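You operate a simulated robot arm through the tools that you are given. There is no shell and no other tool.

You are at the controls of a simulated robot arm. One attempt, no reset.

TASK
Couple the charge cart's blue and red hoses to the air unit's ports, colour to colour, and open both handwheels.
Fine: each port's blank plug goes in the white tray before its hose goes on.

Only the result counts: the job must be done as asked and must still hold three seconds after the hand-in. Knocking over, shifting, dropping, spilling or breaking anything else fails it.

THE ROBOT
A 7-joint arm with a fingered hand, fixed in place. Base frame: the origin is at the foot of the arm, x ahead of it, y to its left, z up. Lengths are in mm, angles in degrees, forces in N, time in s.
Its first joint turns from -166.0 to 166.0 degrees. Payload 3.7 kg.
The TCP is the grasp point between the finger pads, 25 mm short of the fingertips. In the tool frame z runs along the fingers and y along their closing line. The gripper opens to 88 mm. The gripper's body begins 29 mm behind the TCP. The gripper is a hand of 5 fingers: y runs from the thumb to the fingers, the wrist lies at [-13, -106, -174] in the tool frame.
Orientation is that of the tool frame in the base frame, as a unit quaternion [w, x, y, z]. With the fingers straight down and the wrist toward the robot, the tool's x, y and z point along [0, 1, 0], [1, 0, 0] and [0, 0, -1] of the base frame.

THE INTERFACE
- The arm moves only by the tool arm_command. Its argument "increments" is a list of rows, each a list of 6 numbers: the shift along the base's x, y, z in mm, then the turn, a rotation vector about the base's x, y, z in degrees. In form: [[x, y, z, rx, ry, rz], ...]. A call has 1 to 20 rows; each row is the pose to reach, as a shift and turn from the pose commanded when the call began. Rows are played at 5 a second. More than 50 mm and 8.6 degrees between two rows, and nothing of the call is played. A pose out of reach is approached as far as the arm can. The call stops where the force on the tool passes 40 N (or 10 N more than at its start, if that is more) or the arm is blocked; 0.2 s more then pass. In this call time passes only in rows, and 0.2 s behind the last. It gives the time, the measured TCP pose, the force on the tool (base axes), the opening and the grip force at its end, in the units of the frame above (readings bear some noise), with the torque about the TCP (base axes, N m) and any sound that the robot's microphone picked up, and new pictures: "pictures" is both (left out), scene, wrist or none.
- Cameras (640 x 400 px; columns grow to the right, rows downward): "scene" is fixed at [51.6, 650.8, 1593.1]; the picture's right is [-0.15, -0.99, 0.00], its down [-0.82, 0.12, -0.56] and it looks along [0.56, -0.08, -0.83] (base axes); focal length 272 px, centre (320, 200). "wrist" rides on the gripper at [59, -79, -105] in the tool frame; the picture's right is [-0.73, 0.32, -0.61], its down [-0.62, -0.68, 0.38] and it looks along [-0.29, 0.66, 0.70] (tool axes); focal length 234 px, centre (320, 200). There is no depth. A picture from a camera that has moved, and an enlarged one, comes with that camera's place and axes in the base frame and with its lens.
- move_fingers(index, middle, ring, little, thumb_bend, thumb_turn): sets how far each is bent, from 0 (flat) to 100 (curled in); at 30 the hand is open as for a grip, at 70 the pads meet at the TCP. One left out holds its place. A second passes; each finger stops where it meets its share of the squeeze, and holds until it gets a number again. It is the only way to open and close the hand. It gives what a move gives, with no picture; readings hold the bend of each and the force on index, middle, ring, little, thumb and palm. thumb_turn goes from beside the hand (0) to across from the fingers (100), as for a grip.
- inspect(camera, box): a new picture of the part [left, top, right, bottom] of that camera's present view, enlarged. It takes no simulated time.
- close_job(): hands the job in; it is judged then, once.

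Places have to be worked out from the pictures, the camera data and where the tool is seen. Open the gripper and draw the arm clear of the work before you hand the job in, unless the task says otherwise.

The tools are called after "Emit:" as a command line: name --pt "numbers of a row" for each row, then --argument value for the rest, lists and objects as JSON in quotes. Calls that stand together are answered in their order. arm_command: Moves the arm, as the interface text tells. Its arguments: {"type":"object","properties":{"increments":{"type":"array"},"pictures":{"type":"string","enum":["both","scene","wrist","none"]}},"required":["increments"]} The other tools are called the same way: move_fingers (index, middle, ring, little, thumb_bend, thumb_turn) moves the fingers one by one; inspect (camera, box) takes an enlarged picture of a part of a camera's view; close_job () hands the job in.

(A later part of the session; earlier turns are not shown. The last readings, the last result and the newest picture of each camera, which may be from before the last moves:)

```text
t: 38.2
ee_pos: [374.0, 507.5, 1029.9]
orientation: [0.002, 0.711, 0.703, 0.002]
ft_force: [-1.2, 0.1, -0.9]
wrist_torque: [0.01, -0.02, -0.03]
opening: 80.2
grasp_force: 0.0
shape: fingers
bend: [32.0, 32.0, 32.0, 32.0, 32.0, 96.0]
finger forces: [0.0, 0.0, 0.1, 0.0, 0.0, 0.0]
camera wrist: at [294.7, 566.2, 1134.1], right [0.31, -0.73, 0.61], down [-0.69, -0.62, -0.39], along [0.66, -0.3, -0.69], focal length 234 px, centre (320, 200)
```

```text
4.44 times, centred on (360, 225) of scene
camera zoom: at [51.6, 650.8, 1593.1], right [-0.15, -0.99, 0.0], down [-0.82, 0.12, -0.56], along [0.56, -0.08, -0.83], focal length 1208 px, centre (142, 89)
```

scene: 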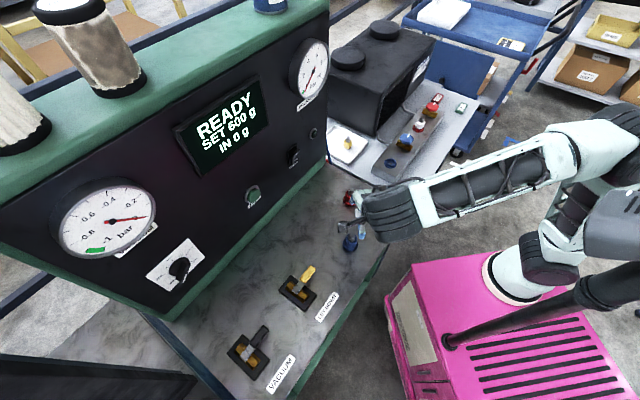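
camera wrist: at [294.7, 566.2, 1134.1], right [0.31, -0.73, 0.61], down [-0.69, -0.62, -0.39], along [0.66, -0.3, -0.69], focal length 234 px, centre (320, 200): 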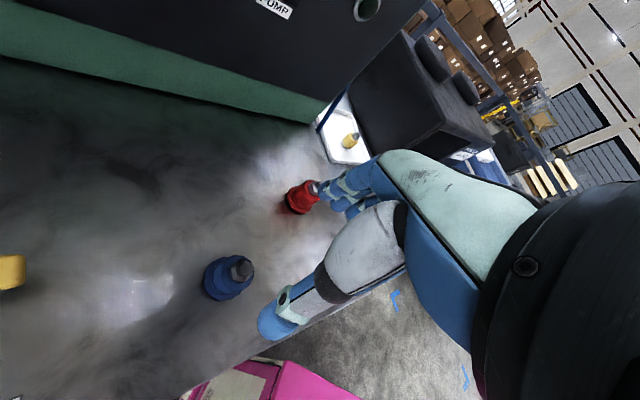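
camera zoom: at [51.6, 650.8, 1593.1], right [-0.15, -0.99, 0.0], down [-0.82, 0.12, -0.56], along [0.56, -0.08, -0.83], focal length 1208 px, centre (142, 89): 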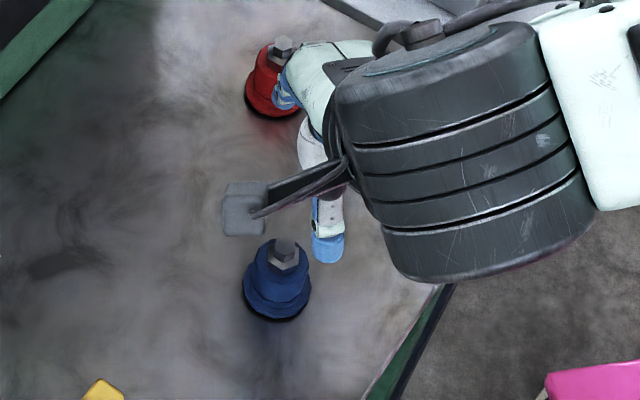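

The blue coupler's axis computes to (368.5,514), hex top z≈923. I shift by (−5,+6.5) and descend to about z=945 to check alignment.

Emit:
arm_command --pt "-2 3 -25 0 0 0" --pt "-5 6.5 -55 0 0 0" --pt "-5 6.5 -85 0 0 0" --pictures "wrist"

Emit:
inspect --camera "wrist" --box '[180, 160, 380, 310]'

Emit:
inspect --camera "scene" --box '[320, 210, 380, 265]'

```text
t: 39.0
ee_pos: [367.3, 513.4, 945.1]
orientation: [0.003, 0.71, 0.704, 0.001]
ft_force: [0.6, -0.4, 0.2]
wrist_torque: [0.03, 0.03, 0.02]
opening: 80.7
grasp_force: 0.3
shape: fingers
bend: [32.0, 32.0, 32.0, 32.0, 32.0, 96.0]
finger forces: [0.1, 0.1, 0.0, 0.0, 0.0, 0.0]
camera wrist: at [288.3, 573.2, 1048.9], right [0.31, -0.73, 0.61], down [-0.68, -0.62, -0.39], along [0.66, -0.3, -0.69], focal length 234 px, centre (320, 200)
```

wrist: 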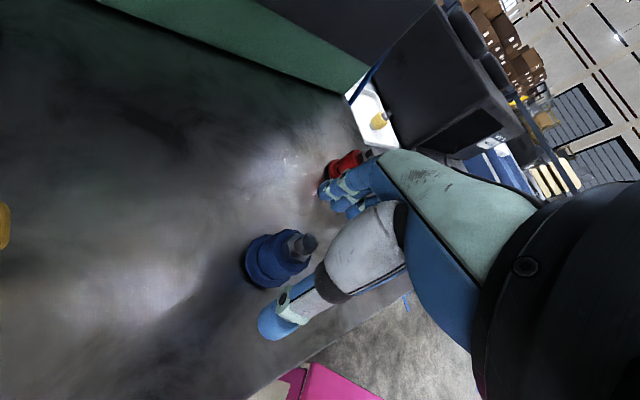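

```text
2.67 times, centred on (280, 235) of wrist
camera zoom: at [288.3, 573.2, 1048.9], right [0.31, -0.73, 0.61], down [-0.68, -0.62, -0.39], along [0.66, -0.3, -0.69], focal length 624 px, centre (427, 107)
```

zoom: 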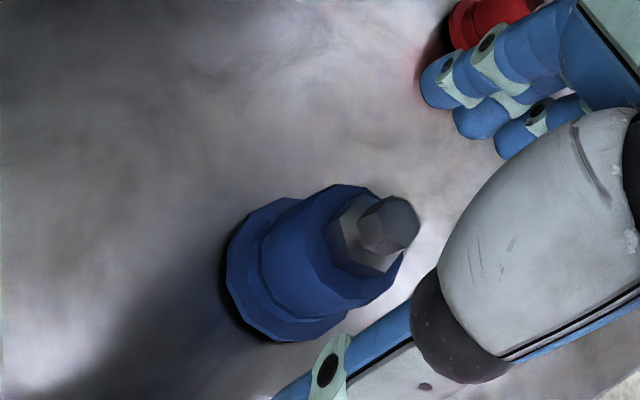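

```text
7.27 times, centred on (350, 238) of scene
camera zoom: at [51.6, 650.8, 1593.1], right [-0.15, -0.99, 0.0], down [-0.82, 0.12, -0.56], along [0.56, -0.08, -0.83], focal length 1977 px, centre (102, -73)
```

zoom: 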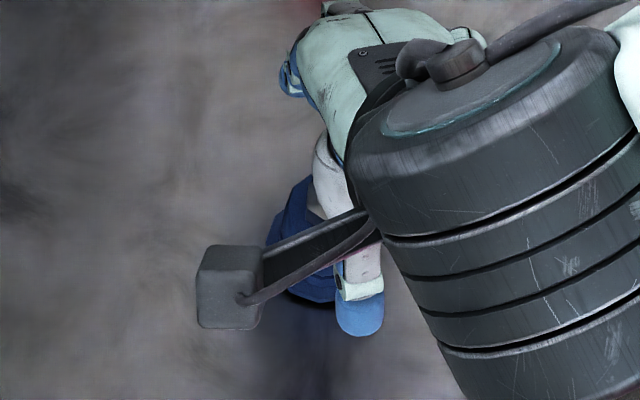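

Aligned within about 2–3 mm (needs +2 mm in x). I descend to z≈906 around the coupler body.

Emit:
arm_command --pt "1 0 -15 0 0 0" --pt "2 0 -30 0 0 0" --pt "2 0 -39 0 0 0" --pictures "none"

Emit:
inspect --camera "wrist" --box '[180, 160, 380, 310]'

```text
t: 39.8
ee_pos: [369.5, 512.5, 904.6]
orientation: [0.003, 0.71, 0.704, 0.002]
ft_force: [0.2, 0.2, 1.0]
wrist_torque: [0.01, -0.02, -0.03]
opening: 80.6
grasp_force: 0.1
shape: fingers
bend: [32.0, 32.0, 32.0, 32.0, 32.0, 96.0]
finger forces: [0.0, 0.1, 0.0, 0.1, 0.0, 0.1]
```

```text
2.67 times, centred on (280, 235) of wrist
camera zoom: at [291.1, 572.6, 1009.3], right [0.31, -0.73, 0.61], down [-0.68, -0.62, -0.39], along [0.66, -0.3, -0.69], focal length 624 px, centre (427, 107)
```

zoom: 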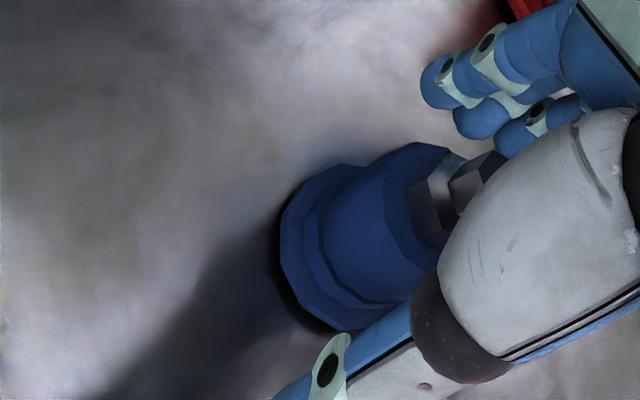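

Positioned with no contact. I close index, middle and thumb lightly first to check the balance.

Emit:
move_fingers --index 64 --middle 64 --thumb_bend 64

Emit:
inspect --camera "wrist" --box '[180, 160, 380, 310]'

```text
t: 40.8
ee_pos: [371.4, 511.6, 904.3]
orientation: [0.003, 0.711, 0.704, 0.002]
ft_force: [5.1, -0.3, -0.6]
wrist_torque: [0.02, -0.14, -0.01]
opening: 27.1
grasp_force: 6.7
shape: fingers
bend: [56.0, 59.0, 32.0, 32.0, 58.0, 99.0]
finger forces: [5.0, 3.9, 0.0, 0.0, 4.0, 0.0]
```

```text
2.67 times, centred on (280, 235) of wrist
camera zoom: at [291.7, 572.6, 1009.3], right [0.31, -0.73, 0.61], down [-0.68, -0.62, -0.39], along [0.66, -0.3, -0.69], focal length 624 px, centre (427, 107)
```

zoom: 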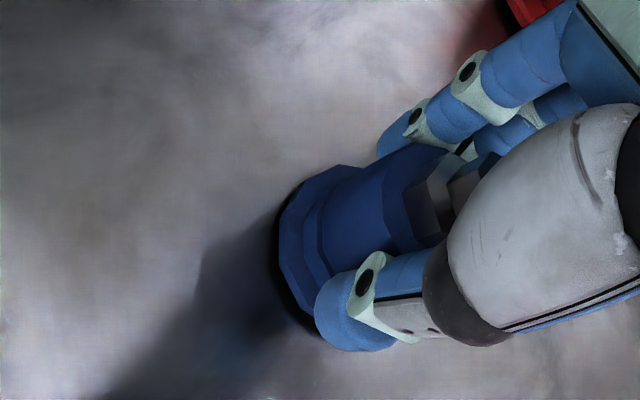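

Nearly balanced, fingers push a bit more than the thumb; I shift +1.5 mm in x, firm the grip and test a small lift.

Emit:
arm_command --pt "1.5 0 0 0 0 0" --pictures "none"

Emit:
move_fingers --index 80 --middle 80 --thumb_bend 80

Emit:
arm_command --pt "0 0 1.5 0 0 0" --pt "0 0 3 0 0 0" --pictures "none"

Emit:
inspect --camera "wrist" --box '[180, 160, 380, 310]'

```text
t: 41.2
ee_pos: [370.3, 513.2, 905.7]
orientation: [0.003, 0.71, 0.704, 0.001]
ft_force: [1.8, -0.9, 1.0]
wrist_torque: [-0.03, -0.08, -0.05]
opening: 26.9
grasp_force: 6.5
shape: fingers
bend: [57.0, 59.0, 32.0, 32.0, 58.0, 99.0]
finger forces: [3.6, 3.6, 0.1, 0.0, 5.3, 0.0]
```

```text
t: 42.2
ee_pos: [371.1, 513.2, 903.6]
orientation: [0.003, 0.71, 0.704, 0.003]
ft_force: [1.6, -4.6, -1.1]
wrist_torque: [-0.07, -0.06, 0.05]
opening: 24.9
grasp_force: 18.4
shape: fingers
bend: [58.0, 60.0, 32.0, 32.0, 60.0, 99.0]
finger forces: [8.9, 10.5, 0.1, 0.0, 18.0, 0.0]
```

```text
t: 42.8
ee_pos: [373.3, 513.7, 906.1]
orientation: [0.004, 0.71, 0.704, 0.001]
ft_force: [-0.5, -4.3, -7.7]
wrist_torque: [-0.07, -0.02, 0.07]
opening: 24.9
grasp_force: 17.6
shape: fingers
bend: [58.0, 60.0, 32.0, 32.0, 60.0, 99.0]
finger forces: [7.7, 9.2, 0.1, 0.1, 18.1, 0.0]
```

```text
2.67 times, centred on (280, 235) of wrist
camera zoom: at [293.1, 573.2, 1010.8], right [0.31, -0.73, 0.61], down [-0.69, -0.62, -0.39], along [0.66, -0.3, -0.69], focal length 624 px, centre (427, 107)
```

zoom: 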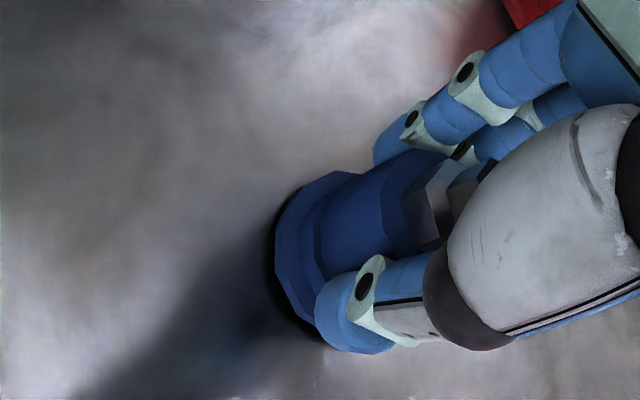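

Force is −7.7 N at 2.5 mm; unclear whether it's lifting. I pull 3 mm more.

Emit:
arm_command --pt "0 0 1.5 0 0 0" --pt "0 0 3 0 0 0" --pictures "none"

Emit:
inspect --camera "wrist" --box '[180, 160, 380, 310]'

Emit:
inspect --camera "scene" --box '[320, 210, 380, 265]'

```text
t: 43.4
ee_pos: [371.5, 513.1, 911.0]
orientation: [0.003, 0.71, 0.704, 0.002]
ft_force: [-1.8, 0.0, -0.8]
wrist_torque: [0.01, 0.03, 0.0]
opening: 24.7
grasp_force: 18.4
shape: fingers
bend: [58.0, 61.0, 32.0, 32.0, 60.0, 97.0]
finger forces: [9.8, 8.5, 0.1, 0.1, 18.2, 0.0]
```

```text
2.67 times, centred on (280, 235) of wrist
camera zoom: at [292.8, 573.7, 1014.8], right [0.31, -0.73, 0.61], down [-0.68, -0.62, -0.39], along [0.66, -0.3, -0.69], focal length 624 px, centre (427, 107)
```

zoom: 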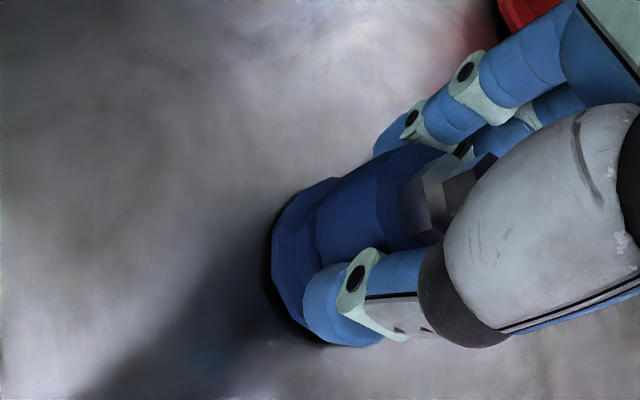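

```text
7.27 times, centred on (350, 238) of scene
camera zoom: at [51.6, 650.8, 1593.1], right [-0.15, -0.99, 0.0], down [-0.82, 0.12, -0.56], along [0.56, -0.08, -0.83], focal length 1977 px, centre (102, -73)
```

zoom: 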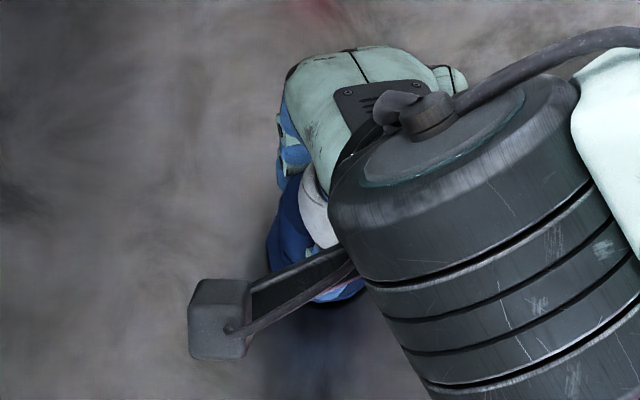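

The pull dropped to −0.8 N; it may have popped free of its rest. I raise 15 mm more and look.

Emit:
arm_command --pt "0 0 5 0 0 0" --pt "0 0 10 0 0 0" --pt "0 0 15 0 0 0" --pictures "wrist"

Emit:
inspect --camera "wrist" --box '[180, 160, 380, 310]'

Emit:
inspect --camera "scene" --box '[320, 210, 380, 265]'

```text
t: 44.2
ee_pos: [371.7, 515.5, 924.6]
orientation: [0.003, 0.71, 0.704, 0.002]
ft_force: [-0.1, 0.2, -1.7]
wrist_torque: [-0.01, -0.01, -0.04]
opening: 25.0
grasp_force: 18.5
shape: fingers
bend: [58.0, 61.0, 32.0, 32.0, 60.0, 97.0]
finger forces: [9.8, 8.5, 0.1, 0.1, 18.2, 0.1]
camera wrist: at [292.5, 574.0, 1029.0], right [0.31, -0.73, 0.61], down [-0.68, -0.62, -0.39], along [0.66, -0.3, -0.69], focal length 234 px, centre (320, 200)
```

wrist: 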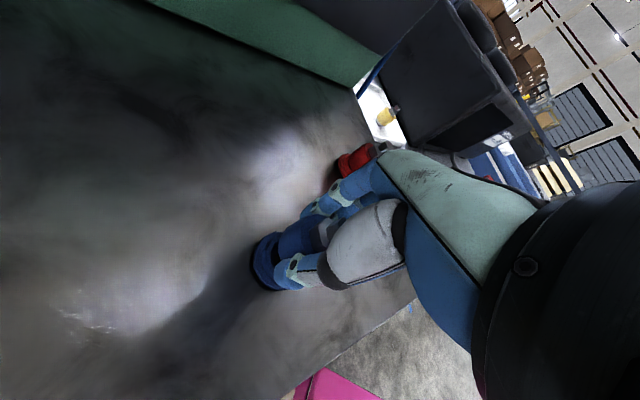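

```text
2.67 times, centred on (280, 235) of wrist
camera zoom: at [292.5, 574.0, 1029.0], right [0.31, -0.73, 0.61], down [-0.68, -0.62, -0.39], along [0.66, -0.3, -0.69], focal length 624 px, centre (427, 107)
```

zoom: 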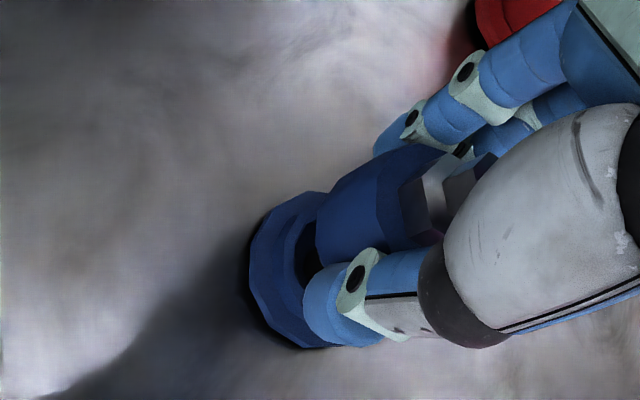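

```text
7.27 times, centred on (350, 238) of scene
camera zoom: at [51.6, 650.8, 1593.1], right [-0.15, -0.99, 0.0], down [-0.82, 0.12, -0.56], along [0.56, -0.08, -0.83], focal length 1977 px, centre (102, -73)
```

zoom: 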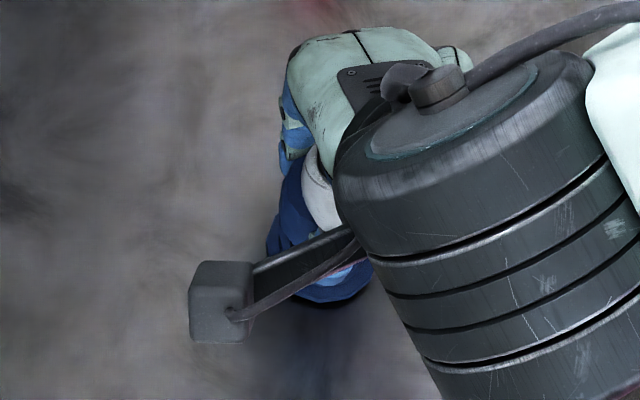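

The blue coupler is out of its dock ring (the ring stays on the deck). I lift further and look at how the hose hangs.

Emit:
arm_command --pt "0 0 20 0 0 0" --pt "0 0 45 0 0 0" --pt "0 0 70 0 0 0" --pt "0 0 95 0 0 0" --pictures "both"

Emit:
inspect --camera "wrist" --box '[140, 160, 380, 340]'

Emit:
inspect --camera "scene" --box '[300, 170, 400, 270]'

```text
t: 45.2
ee_pos: [371.6, 513.1, 1018.9]
orientation: [0.003, 0.71, 0.704, 0.002]
ft_force: [0.4, 0.2, -0.6]
wrist_torque: [-0.01, 0.0, 0.01]
opening: 25.0
grasp_force: 17.5
shape: fingers
bend: [58.0, 61.0, 32.0, 32.0, 60.0, 97.0]
finger forces: [9.8, 8.5, 0.0, 0.0, 18.1, 0.0]
camera wrist: at [293.3, 573.2, 1123.4], right [0.31, -0.73, 0.61], down [-0.68, -0.62, -0.39], along [0.66, -0.3, -0.69], focal length 234 px, centre (320, 200)
```

scene: 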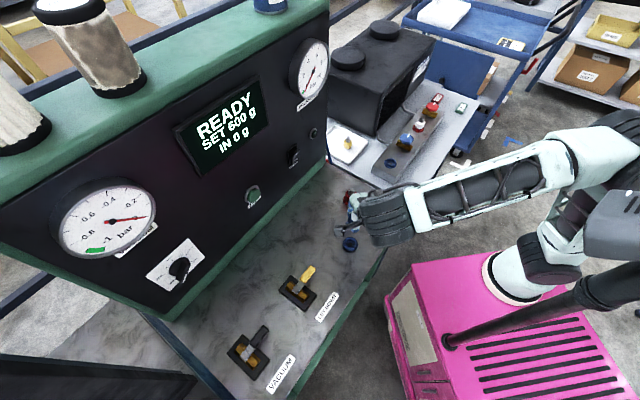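
wrist: 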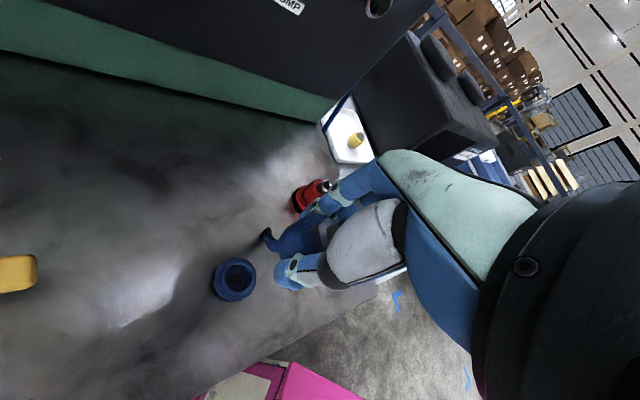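

```text
2.22 times, centred on (260, 250) of wrist
camera zoom: at [293.3, 573.2, 1123.4], right [0.31, -0.73, 0.61], down [-0.68, -0.62, -0.39], along [0.66, -0.3, -0.69], focal length 520 px, centre (453, 89)
```

zoom: 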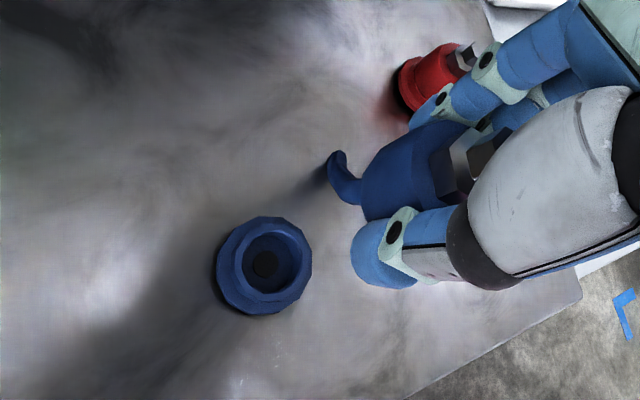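

```text
4.00 times, centred on (350, 220) of scene
camera zoom: at [51.6, 650.8, 1593.1], right [-0.15, -0.99, 0.0], down [-0.82, 0.12, -0.56], along [0.56, -0.08, -0.83], focal length 1087 px, centre (200, 120)
```

zoom: 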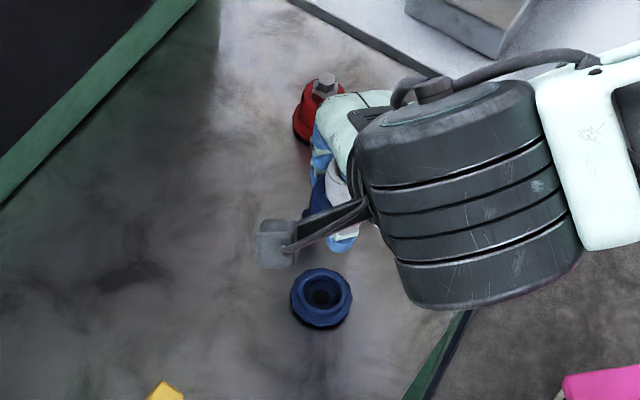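

There's a blue tail emerging from the bottom of the coupler. I zoom in on it.

Emit:
inspect --camera "wrist" --box '[235, 190, 335, 270]'

Emit:
inspect --camera "scene" --box '[330, 190, 370, 250]'

Emit:
inspect --camera "wrist" --box '[200, 250, 280, 310]'

```text
5.00 times, centred on (285, 230) of wrist
camera zoom: at [293.3, 573.2, 1123.4], right [0.31, -0.73, 0.61], down [-0.68, -0.62, -0.39], along [0.66, -0.3, -0.69], focal length 1171 px, centre (495, 50)
```

zoom: 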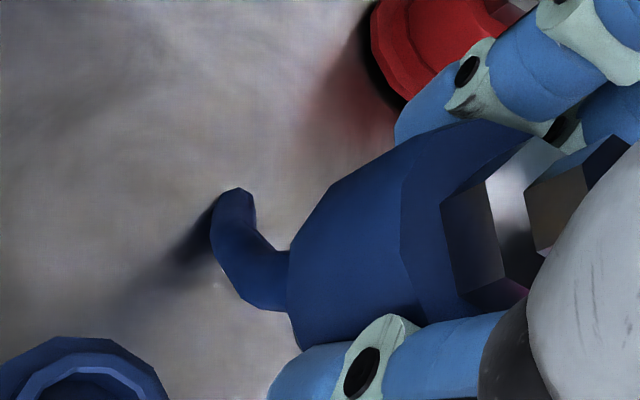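

```text
6.67 times, centred on (350, 220) of scene
camera zoom: at [51.6, 650.8, 1593.1], right [-0.15, -0.99, 0.0], down [-0.82, 0.12, -0.56], along [0.56, -0.08, -0.83], focal length 1812 px, centre (120, 67)
```

zoom: 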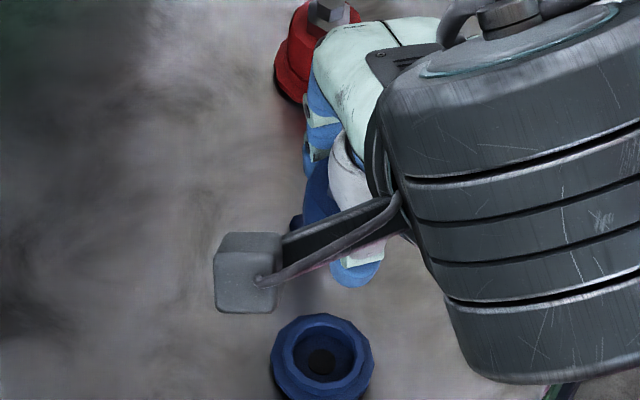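

```text
6.67 times, centred on (240, 280) of wrist
camera zoom: at [293.3, 573.2, 1123.4], right [0.31, -0.73, 0.61], down [-0.68, -0.62, -0.39], along [0.66, -0.3, -0.69], focal length 1561 px, centre (853, -333)
```

zoom: 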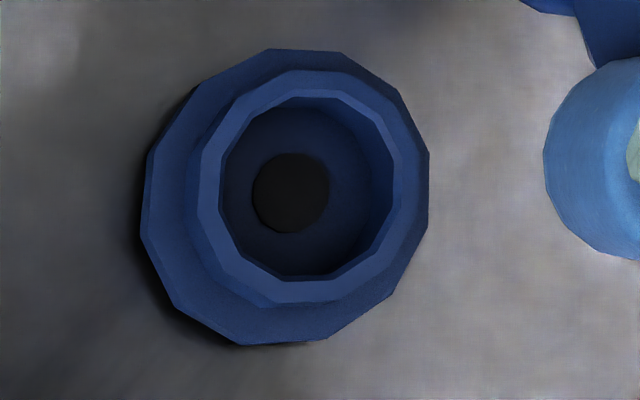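

The coupler carries a short curved blue hose tail. I rotate the hand +48° here, high above the deck, to see the tail from another side and to prepare for the later turn.

Emit:
arm_command --pt "0 0 5 0 0 8" --pt "0 0 10 0 0 16" --pt "0 0 15 0 0 24" --pt "0 0 20 0 0 32" --pt "0 0 20 0 0 40" --pt "0 0 20 0 0 48" --pictures "both"

Emit:
inspect --camera "wrist" --box '[200, 180, 360, 300]'

Emit:
inspect --camera "scene" --box '[320, 180, 400, 260]'

```text
t: 46.6
ee_pos: [371.4, 514.3, 1039.8]
orientation: [0.003, 0.361, 0.933, 0.002]
ft_force: [-0.2, 0.4, -2.3]
wrist_torque: [0.0, 0.02, -0.01]
opening: 25.0
grasp_force: 18.2
shape: fingers
bend: [58.0, 61.0, 32.0, 32.0, 60.0, 97.0]
finger forces: [9.8, 8.6, 0.0, 0.0, 18.2, 0.0]
camera wrist: at [275.0, 495.4, 1144.1], right [0.75, -0.25, 0.61], down [0.0, -0.92, -0.39], along [0.66, 0.29, -0.69], focal length 234 px, centre (320, 200)
```

scene: 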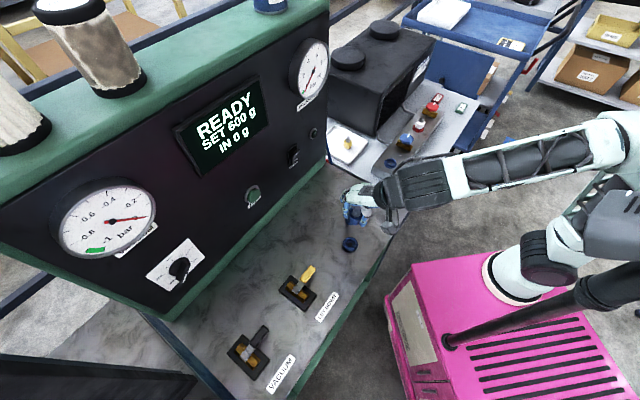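
wrist: 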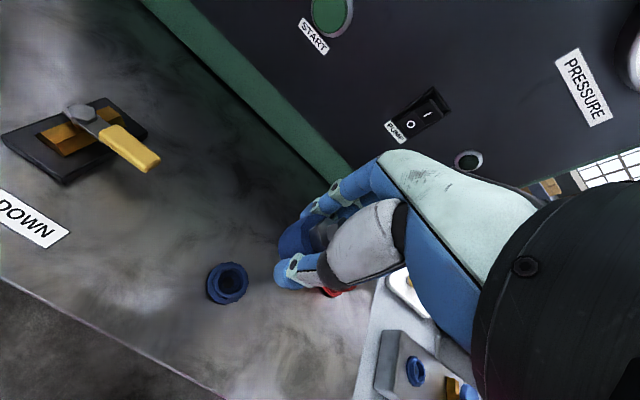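

```text
3.33 times, centred on (280, 240) of wrist
camera zoom: at [275.0, 495.4, 1144.1], right [0.75, -0.25, 0.61], down [0.0, -0.92, -0.39], along [0.66, 0.29, -0.69], focal length 781 px, centre (453, 67)
```

zoom: 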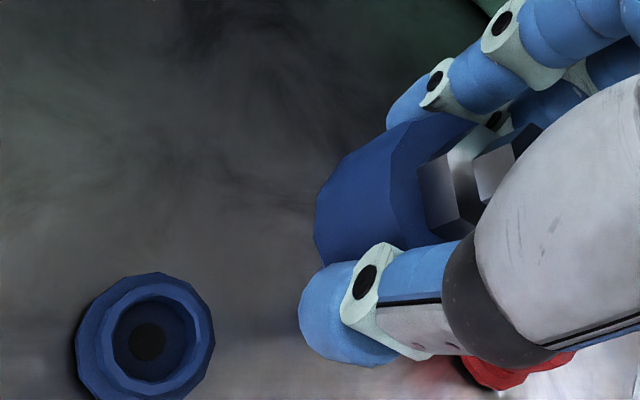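

```text
5.00 times, centred on (360, 220) of scene
camera zoom: at [51.6, 650.8, 1593.1], right [-0.15, -0.99, 0.0], down [-0.82, 0.12, -0.56], along [0.56, -0.08, -0.83], focal length 1359 px, centre (120, 100)
```

zoom: 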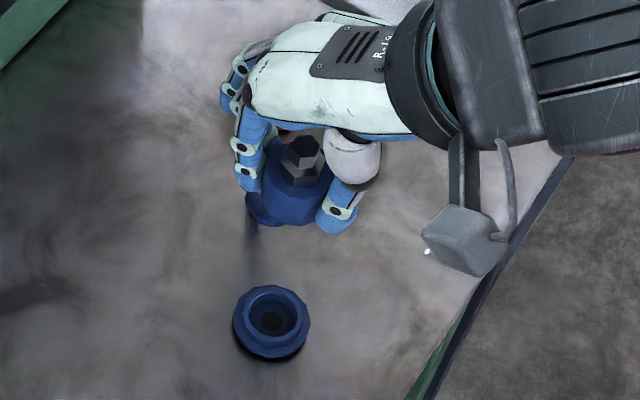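

The coupler is centred in the grip (≈1 mm). I now carry it at height to above the blue port while turning the hand to about θ=95°, so a clockwise locking stroke is available.

Emit:
arm_command --pt "30 -22 5 0 0 6" --pt "62 -44 5 0 0 12" --pt "94 -67 5 0 0 18" --pt "126 -90 5 0 0 24" --pt "158 -113 5 0 0 30" --pt "190 -136 5 0 0 36" --pt "222 -159 0 0 0 42" --pt "252 -180 -10 0 0 47" --pt "278 -199 -20 0 0 47" --pt "296 -212 -30 0 0 47" --pt "302.5 -217 -40 0 0 47" --pictures "both"

Emit:
inspect --camera "wrist" --box '[160, 180, 360, 330]'

Emit:
inspect --camera "scene" --box '[360, 110, 440, 180]'

```text
t: 49.0
ee_pos: [673.0, 298.8, 999.8]
orientation: [0.001, -0.039, 0.999, 0.004]
ft_force: [0.2, -0.3, -0.3]
wrist_torque: [-0.03, 0.02, 0.03]
opening: 24.7
grasp_force: 18.2
shape: fingers
bend: [58.0, 61.0, 32.0, 32.0, 61.0, 97.0]
finger forces: [9.8, 8.9, 0.1, 0.1, 18.1, 0.0]
camera wrist: at [621.2, 214.1, 1104.2], right [0.7, 0.38, 0.61], down [0.68, -0.63, -0.39], along [0.24, 0.68, -0.69], focal length 234 px, centre (320, 200)
```

scene: 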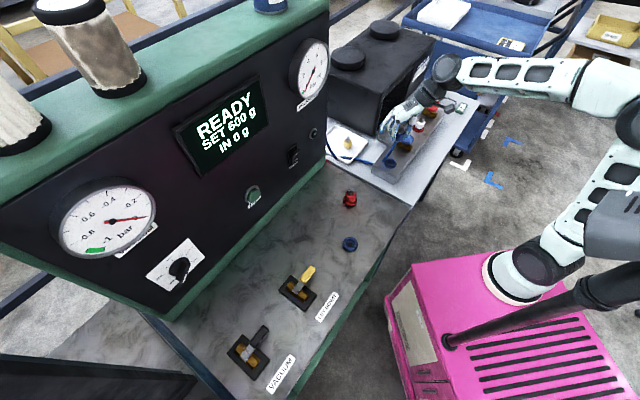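
wrist: 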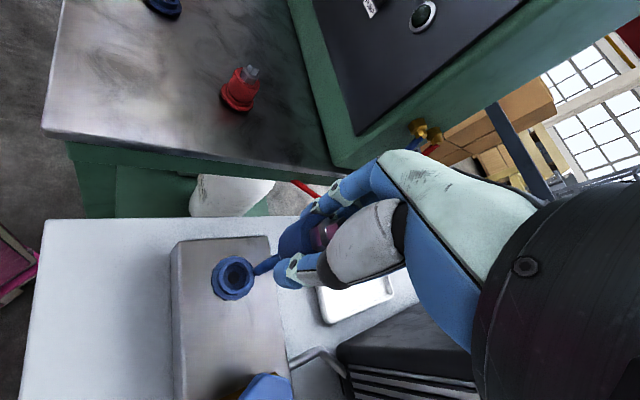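

```text
2.67 times, centred on (260, 255) of wrist
camera zoom: at [621.2, 214.1, 1104.2], right [0.7, 0.38, 0.61], down [0.68, -0.63, -0.39], along [0.24, 0.68, -0.69], focal length 624 px, centre (480, 53)
```

zoom: 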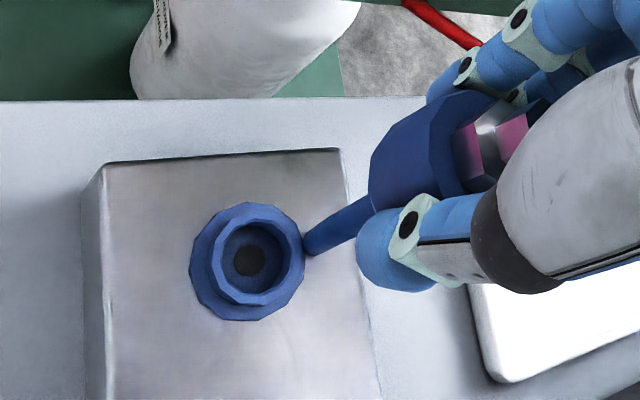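

```text
5.71 times, centred on (400, 145) of scene
camera zoom: at [51.6, 650.8, 1593.1], right [-0.15, -0.99, 0.0], down [-0.82, 0.12, -0.56], along [0.56, -0.08, -0.83], focal length 1553 px, centre (-137, 514)
```

zoom: 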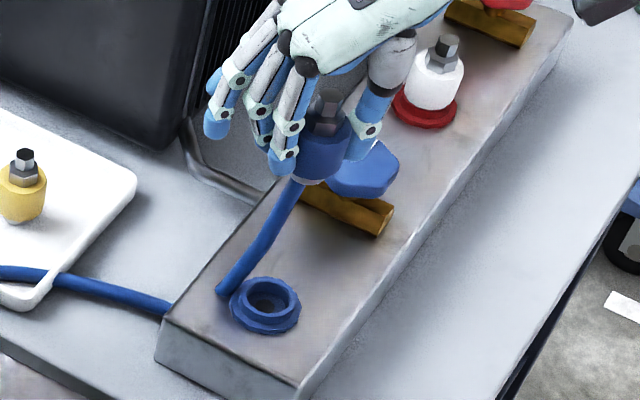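

The hose now hangs visibly from the coupler, and the port is aligned within about 2 mm. I lower to z≈915 and check before insertion.

Emit:
arm_command --pt "0 0 -20 0 0 0" --pt "0 0 -40 0 0 0" --pt "0 0 -60 0 0 0" --pt "0 0 -75 0 0 0" --pt "0 0 -85 0 0 0" --pictures "wrist"

Emit:
inspect --camera "wrist" --box '[180, 180, 360, 315]'

Emit:
inspect --camera "scene" --box '[370, 125, 420, 180]'

Emit:
inspect --camera "scene" --box '[310, 110, 430, 190]'

```text
t: 50.2
ee_pos: [674.4, 297.1, 915.2]
orientation: [0.0, -0.04, 0.999, 0.004]
ft_force: [0.6, 0.3, -1.3]
wrist_torque: [0.03, 0.02, -0.02]
opening: 24.4
grasp_force: 18.6
shape: fingers
bend: [58.0, 61.0, 32.0, 32.0, 61.0, 97.0]
finger forces: [9.8, 9.0, 0.0, 0.1, 18.0, 0.0]
camera wrist: at [621.4, 213.6, 1018.9], right [0.7, 0.37, 0.61], down [0.68, -0.63, -0.39], along [0.24, 0.68, -0.69], focal length 234 px, centre (320, 200)
```

wrist: 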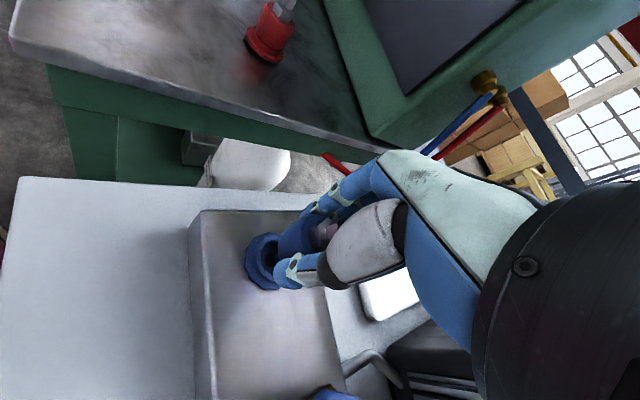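

```text
2.96 times, centred on (270, 248) of wrist
camera zoom: at [621.4, 213.6, 1018.9], right [0.7, 0.37, 0.61], down [0.68, -0.63, -0.39], along [0.24, 0.68, -0.69], focal length 694 px, centre (468, 59)
```

zoom: 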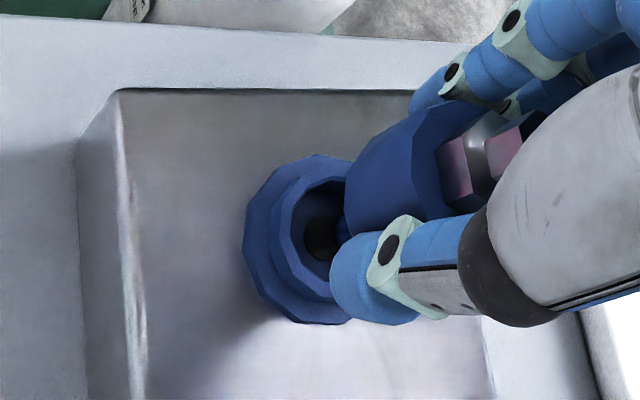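

```text
7.27 times, centred on (395, 152) of scene
camera zoom: at [51.6, 650.8, 1593.1], right [-0.15, -0.99, 0.0], down [-0.82, 0.12, -0.56], along [0.56, -0.08, -0.83], focal length 1977 px, centre (-226, 546)
```

zoom: 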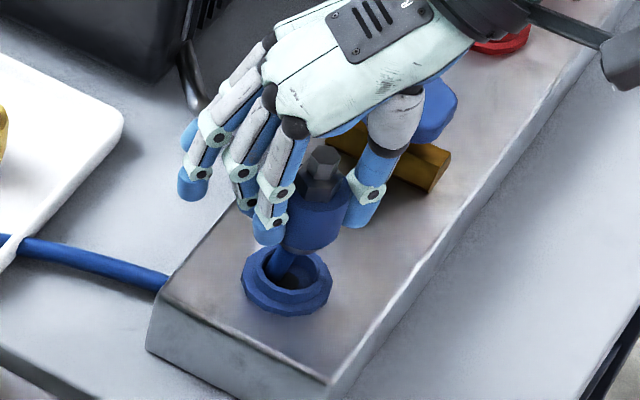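

```text
5.00 times, centred on (370, 150) of scene
camera zoom: at [51.6, 650.8, 1593.1], right [-0.15, -0.99, 0.0], down [-0.82, 0.12, -0.56], along [0.56, -0.08, -0.83], focal length 1359 px, centre (70, 450)
```

zoom: 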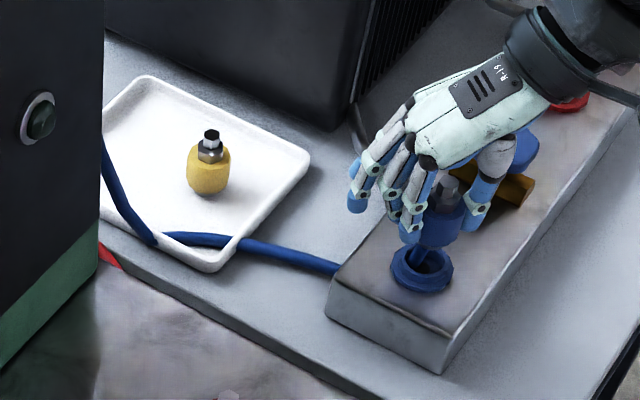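

Aligned within 1–2 mm; the hose is evidently only drawn and doesn't collide. I insert downward in small steps.

Emit:
arm_command --pt "-0.5 0.5 -6 0 0 0" --pt "-0.7 0.8 -12 0 0 0" --pt "-0.7 0.8 -17 0 0 0" --pt "-0.7 0.8 -21 0 0 0" --pictures "none"

Emit:
inspect --camera "wrist" --box '[180, 180, 360, 315]'

Emit:
inspect --camera "scene" --box '[380, 140, 410, 170]'

```text
t: 51.2
ee_pos: [673.4, 298.0, 892.8]
orientation: [0.001, -0.04, 0.999, 0.003]
ft_force: [0.6, 0.9, -1.5]
wrist_torque: [-0.02, -0.02, -0.02]
opening: 24.7
grasp_force: 18.5
shape: fingers
bend: [58.0, 61.0, 32.0, 32.0, 61.0, 97.0]
finger forces: [9.8, 9.0, 0.0, 0.1, 18.0, 0.0]
```

```text
2.96 times, centred on (270, 248) of wrist
camera zoom: at [620.9, 214.4, 997.9], right [0.7, 0.37, 0.61], down [0.68, -0.63, -0.39], along [0.24, 0.68, -0.69], focal length 694 px, centre (468, 59)
```

zoom: 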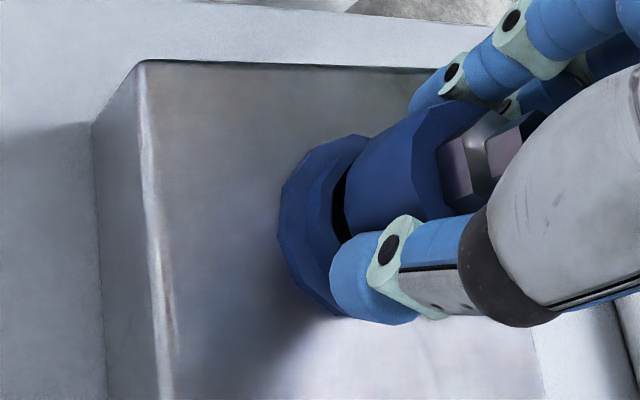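

```text
13.33 times, centred on (395, 155) of scene
camera zoom: at [51.6, 650.8, 1593.1], right [-0.15, -0.99, 0.0], down [-0.82, 0.12, -0.56], along [0.56, -0.08, -0.83], focal length 3624 px, centre (-680, 800)
```

zoom: 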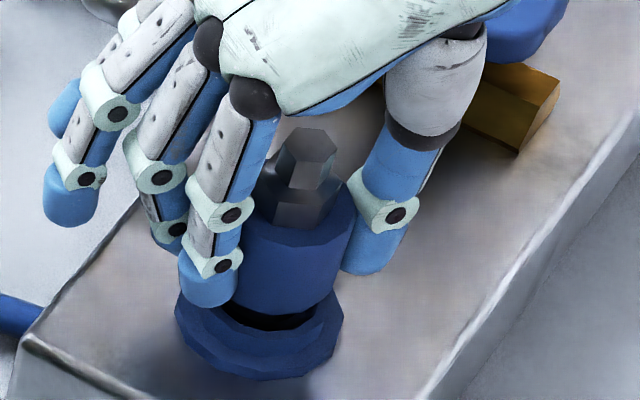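

Just above the ring, and the lean matches the seated plug's geometry. I continue down 2 mm at a time.

Emit:
arm_command --pt "0 0 -2 0 0 0" --pt "0 0 -4 0 0 0" --pt "0 0 -6 0 0 0" --pictures "none"

Emit:
inspect --camera "scene" --box '[380, 140, 410, 170]'

Emit:
inspect --camera "wrist" --box '[180, 180, 360, 315]'

```text
t: 52.0
ee_pos: [673.8, 298.8, 887.5]
orientation: [0.001, -0.039, 0.999, 0.002]
ft_force: [-0.2, 0.8, -0.3]
wrist_torque: [-0.01, 0.01, 0.0]
opening: 24.9
grasp_force: 18.4
shape: fingers
bend: [58.0, 61.0, 32.0, 32.0, 61.0, 97.0]
finger forces: [9.8, 8.9, 0.1, 0.0, 18.1, 0.0]
```

```text
13.33 times, centred on (395, 155) of scene
camera zoom: at [51.6, 650.8, 1593.1], right [-0.15, -0.99, 0.0], down [-0.82, 0.12, -0.56], along [0.56, -0.08, -0.83], focal length 3624 px, centre (-680, 800)
```

zoom: 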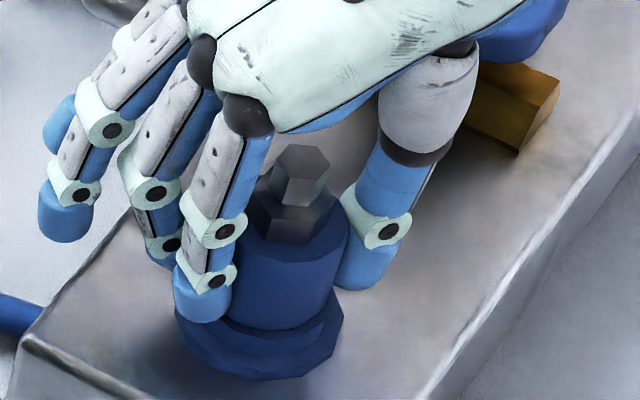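

```text
2.96 times, centred on (270, 248) of wrist
camera zoom: at [621.2, 214.7, 991.7], right [0.7, 0.37, 0.61], down [0.68, -0.63, -0.39], along [0.24, 0.68, -0.69], focal length 694 px, centre (468, 59)
```

zoom: 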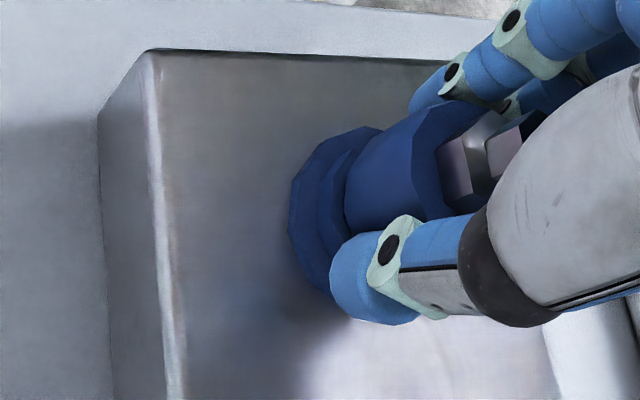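

Almost seated, no resistance. I continue down another 6 mm in small steps until contact.

Emit:
arm_command --pt "0 0 -1.5 0 0 0" --pt "0 0 -3 0 0 0" --pt "0 0 -4.5 0 0 0" --pt "0 0 -6 0 0 0" --pictures "none"

Emit:
inspect --camera "scene" --box '[380, 140, 410, 170]'

Emit:
inspect --camera "wrist" --box '[180, 180, 360, 315]'

```text
t: 53.0
ee_pos: [674.3, 297.5, 884.4]
orientation: [0.003, -0.039, 0.999, 0.003]
ft_force: [0.3, 2.0, 26.3]
wrist_torque: [-0.1, 0.01, 0.05]
opening: 24.4
grasp_force: 26.5
shape: fingers
bend: [57.0, 61.0, 32.0, 32.0, 61.0, 97.0]
finger forces: [10.4, 15.2, 0.1, 0.1, 27.4, 0.0]
```

```text
13.33 times, centred on (395, 155) of scene
camera zoom: at [51.6, 650.8, 1593.1], right [-0.15, -0.99, 0.0], down [-0.82, 0.12, -0.56], along [0.56, -0.08, -0.83], focal length 3624 px, centre (-680, 800)
```

zoom: 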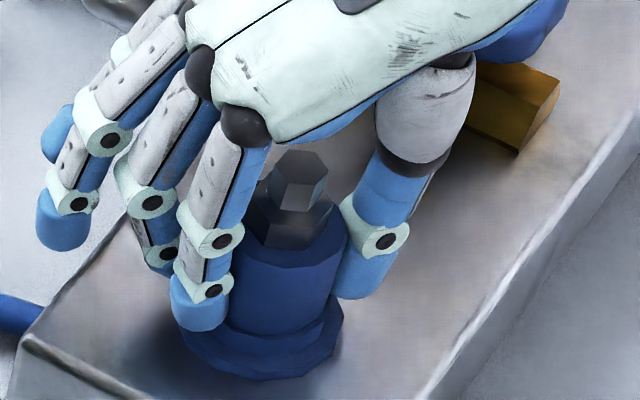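

```text
2.96 times, centred on (270, 248) of wrist
camera zoom: at [621.0, 214.4, 987.7], right [0.7, 0.37, 0.61], down [0.68, -0.63, -0.39], along [0.24, 0.68, -0.69], focal length 694 px, centre (468, 59)
```

zoom: 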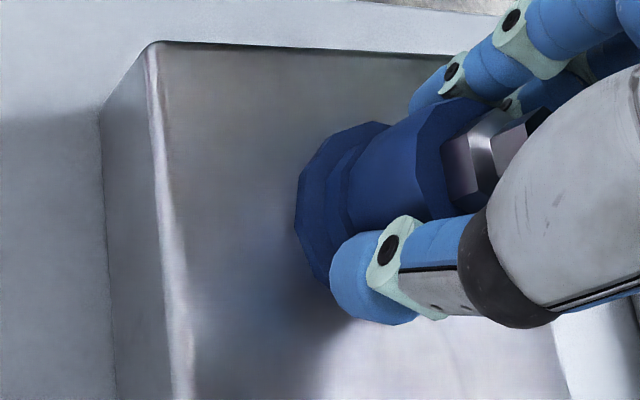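

Seated firmly (26 N at z≈884, matching the plug's seat). Now I turn it clockwise while keeping light downward pressure.

Emit:
arm_command --pt "0 0 1 0 0 -6" --pt "0 0 1 0 0 -12" --pt "0 0 1 0 0 -18" --pt "0 0 1 0 0 -24" --pictures "none"

Emit:
inspect --camera "scene" --box '[380, 140, 410, 170]'

Emit:
inspect --camera "wrist" --box '[180, 180, 360, 315]'

```text
t: 54.0
ee_pos: [670.5, 298.1, 881.8]
orientation: [0.0, 0.169, 0.986, 0.002]
ft_force: [-18.2, 4.1, 20.6]
wrist_torque: [0.13, 0.5, 0.58]
opening: 26.4
grasp_force: 26.9
shape: fingers
bend: [58.0, 58.0, 32.0, 32.0, 62.0, 100.0]
finger forces: [20.1, 11.7, 0.0, 0.0, 22.0, 0.1]
```

```text
13.33 times, centred on (395, 155) of scene
camera zoom: at [51.6, 650.8, 1593.1], right [-0.15, -0.99, 0.0], down [-0.82, 0.12, -0.56], along [0.56, -0.08, -0.83], focal length 3624 px, centre (-680, 800)
```

zoom: 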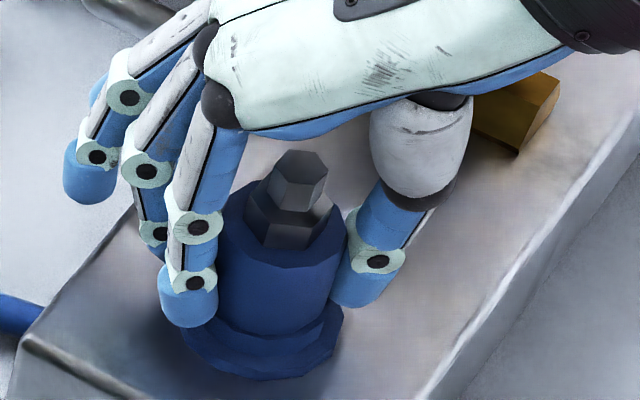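

```text
2.96 times, centred on (270, 248) of wrist
camera zoom: at [589.4, 243.3, 987.0], right [0.79, 0.06, 0.61], down [0.36, -0.85, -0.39], along [0.49, 0.53, -0.69], focal length 694 px, centre (468, 59)
```

zoom: 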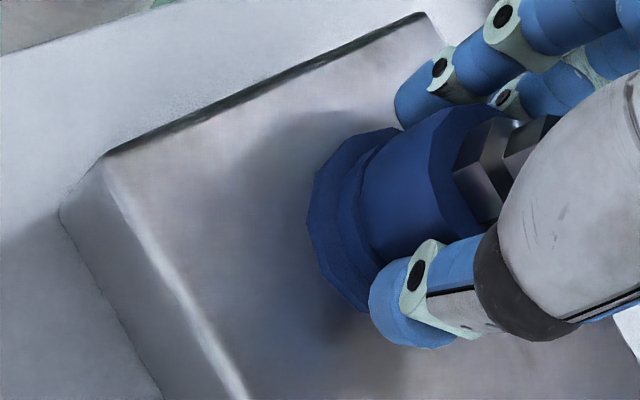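

Torque rose to +0.58 N m with mostly finger slip. Before turning on, I relieve the press and test by a gentle upward pull whether the coupler is already retained.

Emit:
arm_command --pt "1.5 0 1.5 0 0 0" --pt "2 0 3 0 0 0" --pictures "none"

Emit:
arm_command --pt "0 0 1.5 0 0 0" --pt "0 0 3 0 0 0" --pictures "none"

Emit:
inspect --camera "scene" --box '[380, 140, 410, 170]'

Emit:
inspect --camera "wrist" --box '[180, 180, 360, 315]'

```text
t: 54.6
ee_pos: [676.0, 296.9, 884.5]
orientation: [0.003, 0.171, 0.985, 0.002]
ft_force: [-4.9, 0.4, -3.9]
wrist_torque: [-0.03, 0.11, 0.15]
opening: 26.1
grasp_force: 16.8
shape: fingers
bend: [57.0, 62.0, 32.0, 32.0, 62.0, 100.0]
finger forces: [10.8, 7.0, 0.1, 0.0, 17.0, 0.0]
```

```text
t: 55.2
ee_pos: [676.1, 297.3, 888.7]
orientation: [0.001, 0.17, 0.985, 0.003]
ft_force: [-0.3, -5.7, -8.9]
wrist_torque: [-0.09, -0.01, 0.14]
opening: 25.4
grasp_force: 18.5
shape: fingers
bend: [57.0, 62.0, 32.0, 32.0, 61.0, 100.0]
finger forces: [9.2, 8.8, 0.0, 0.1, 19.1, 0.0]
```

```text
13.33 times, centred on (395, 155) of scene
camera zoom: at [51.6, 650.8, 1593.1], right [-0.15, -0.99, 0.0], down [-0.82, 0.12, -0.56], along [0.56, -0.08, -0.83], focal length 3624 px, centre (-680, 800)
```

zoom: 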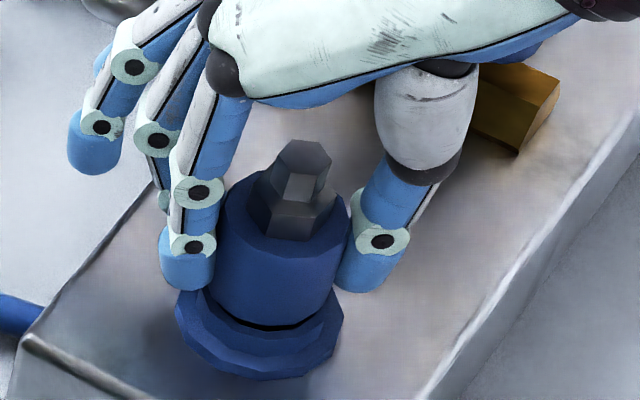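

```text
2.96 times, centred on (270, 248) of wrist
camera zoom: at [594.0, 242.2, 993.1], right [0.79, 0.06, 0.61], down [0.36, -0.85, -0.39], along [0.5, 0.52, -0.69], focal length 694 px, centre (468, 59)
```

zoom: 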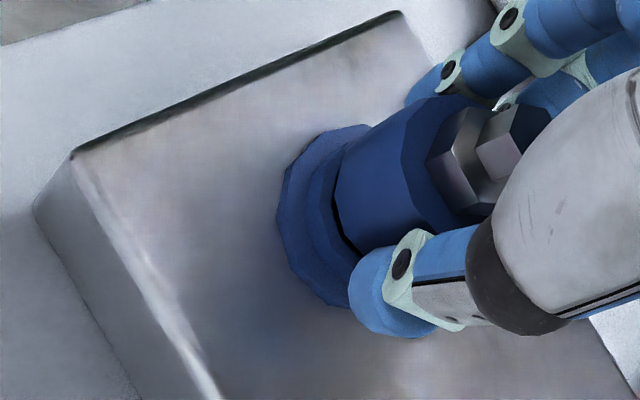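

It slid up ~4 mm against ~9 N of plain friction, so it is seated but not locked; it must be turned clockwise like the plug unlocked counter-clockwise. I tighten the grip, press lightly back down and turn clockwise.

Emit:
move_fingers --index 96 --middle 96 --thumb_bend 96

Emit:
arm_command --pt "-1 0.3 -2 0 0 0" --pt "-1.5 0.5 -4 0 0 0" --pt "-1.5 0.5 -5 0 0 0" --pictures "none"

Emit:
inspect --camera "scene" --box '[380, 140, 410, 170]'

```text
t: 56.2
ee_pos: [674.7, 298.0, 888.0]
orientation: [0.002, 0.17, 0.985, 0.002]
ft_force: [5.9, -5.4, -6.0]
wrist_torque: [0.03, -0.18, 0.06]
opening: 25.8
grasp_force: 23.8
shape: fingers
bend: [57.0, 63.0, 32.0, 32.0, 59.0, 100.0]
finger forces: [11.0, 11.9, 0.0, 0.0, 23.9, 0.0]
```

```text
t: 57.0
ee_pos: [674.6, 298.9, 884.7]
orientation: [0.002, 0.169, 0.986, 0.003]
ft_force: [8.8, -3.7, 13.6]
wrist_torque: [0.06, -0.19, 0.08]
opening: 25.5
grasp_force: 25.4
shape: fingers
bend: [57.0, 63.0, 32.0, 32.0, 59.0, 100.0]
finger forces: [11.7, 14.1, 0.1, 0.0, 24.6, 0.0]
```

```text
13.33 times, centred on (395, 155) of scene
camera zoom: at [51.6, 650.8, 1593.1], right [-0.15, -0.99, 0.0], down [-0.82, 0.12, -0.56], along [0.56, -0.08, -0.83], focal length 3624 px, centre (-680, 800)
```

zoom: 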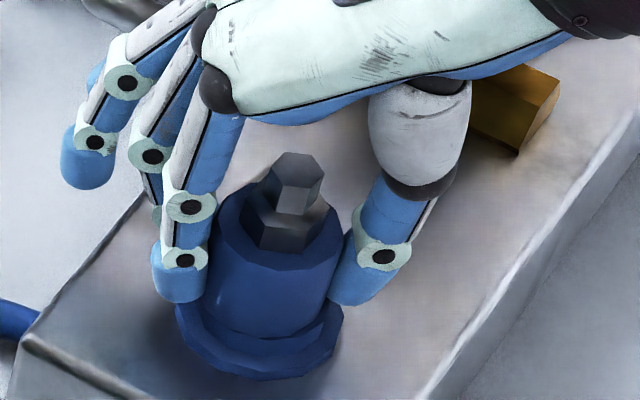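

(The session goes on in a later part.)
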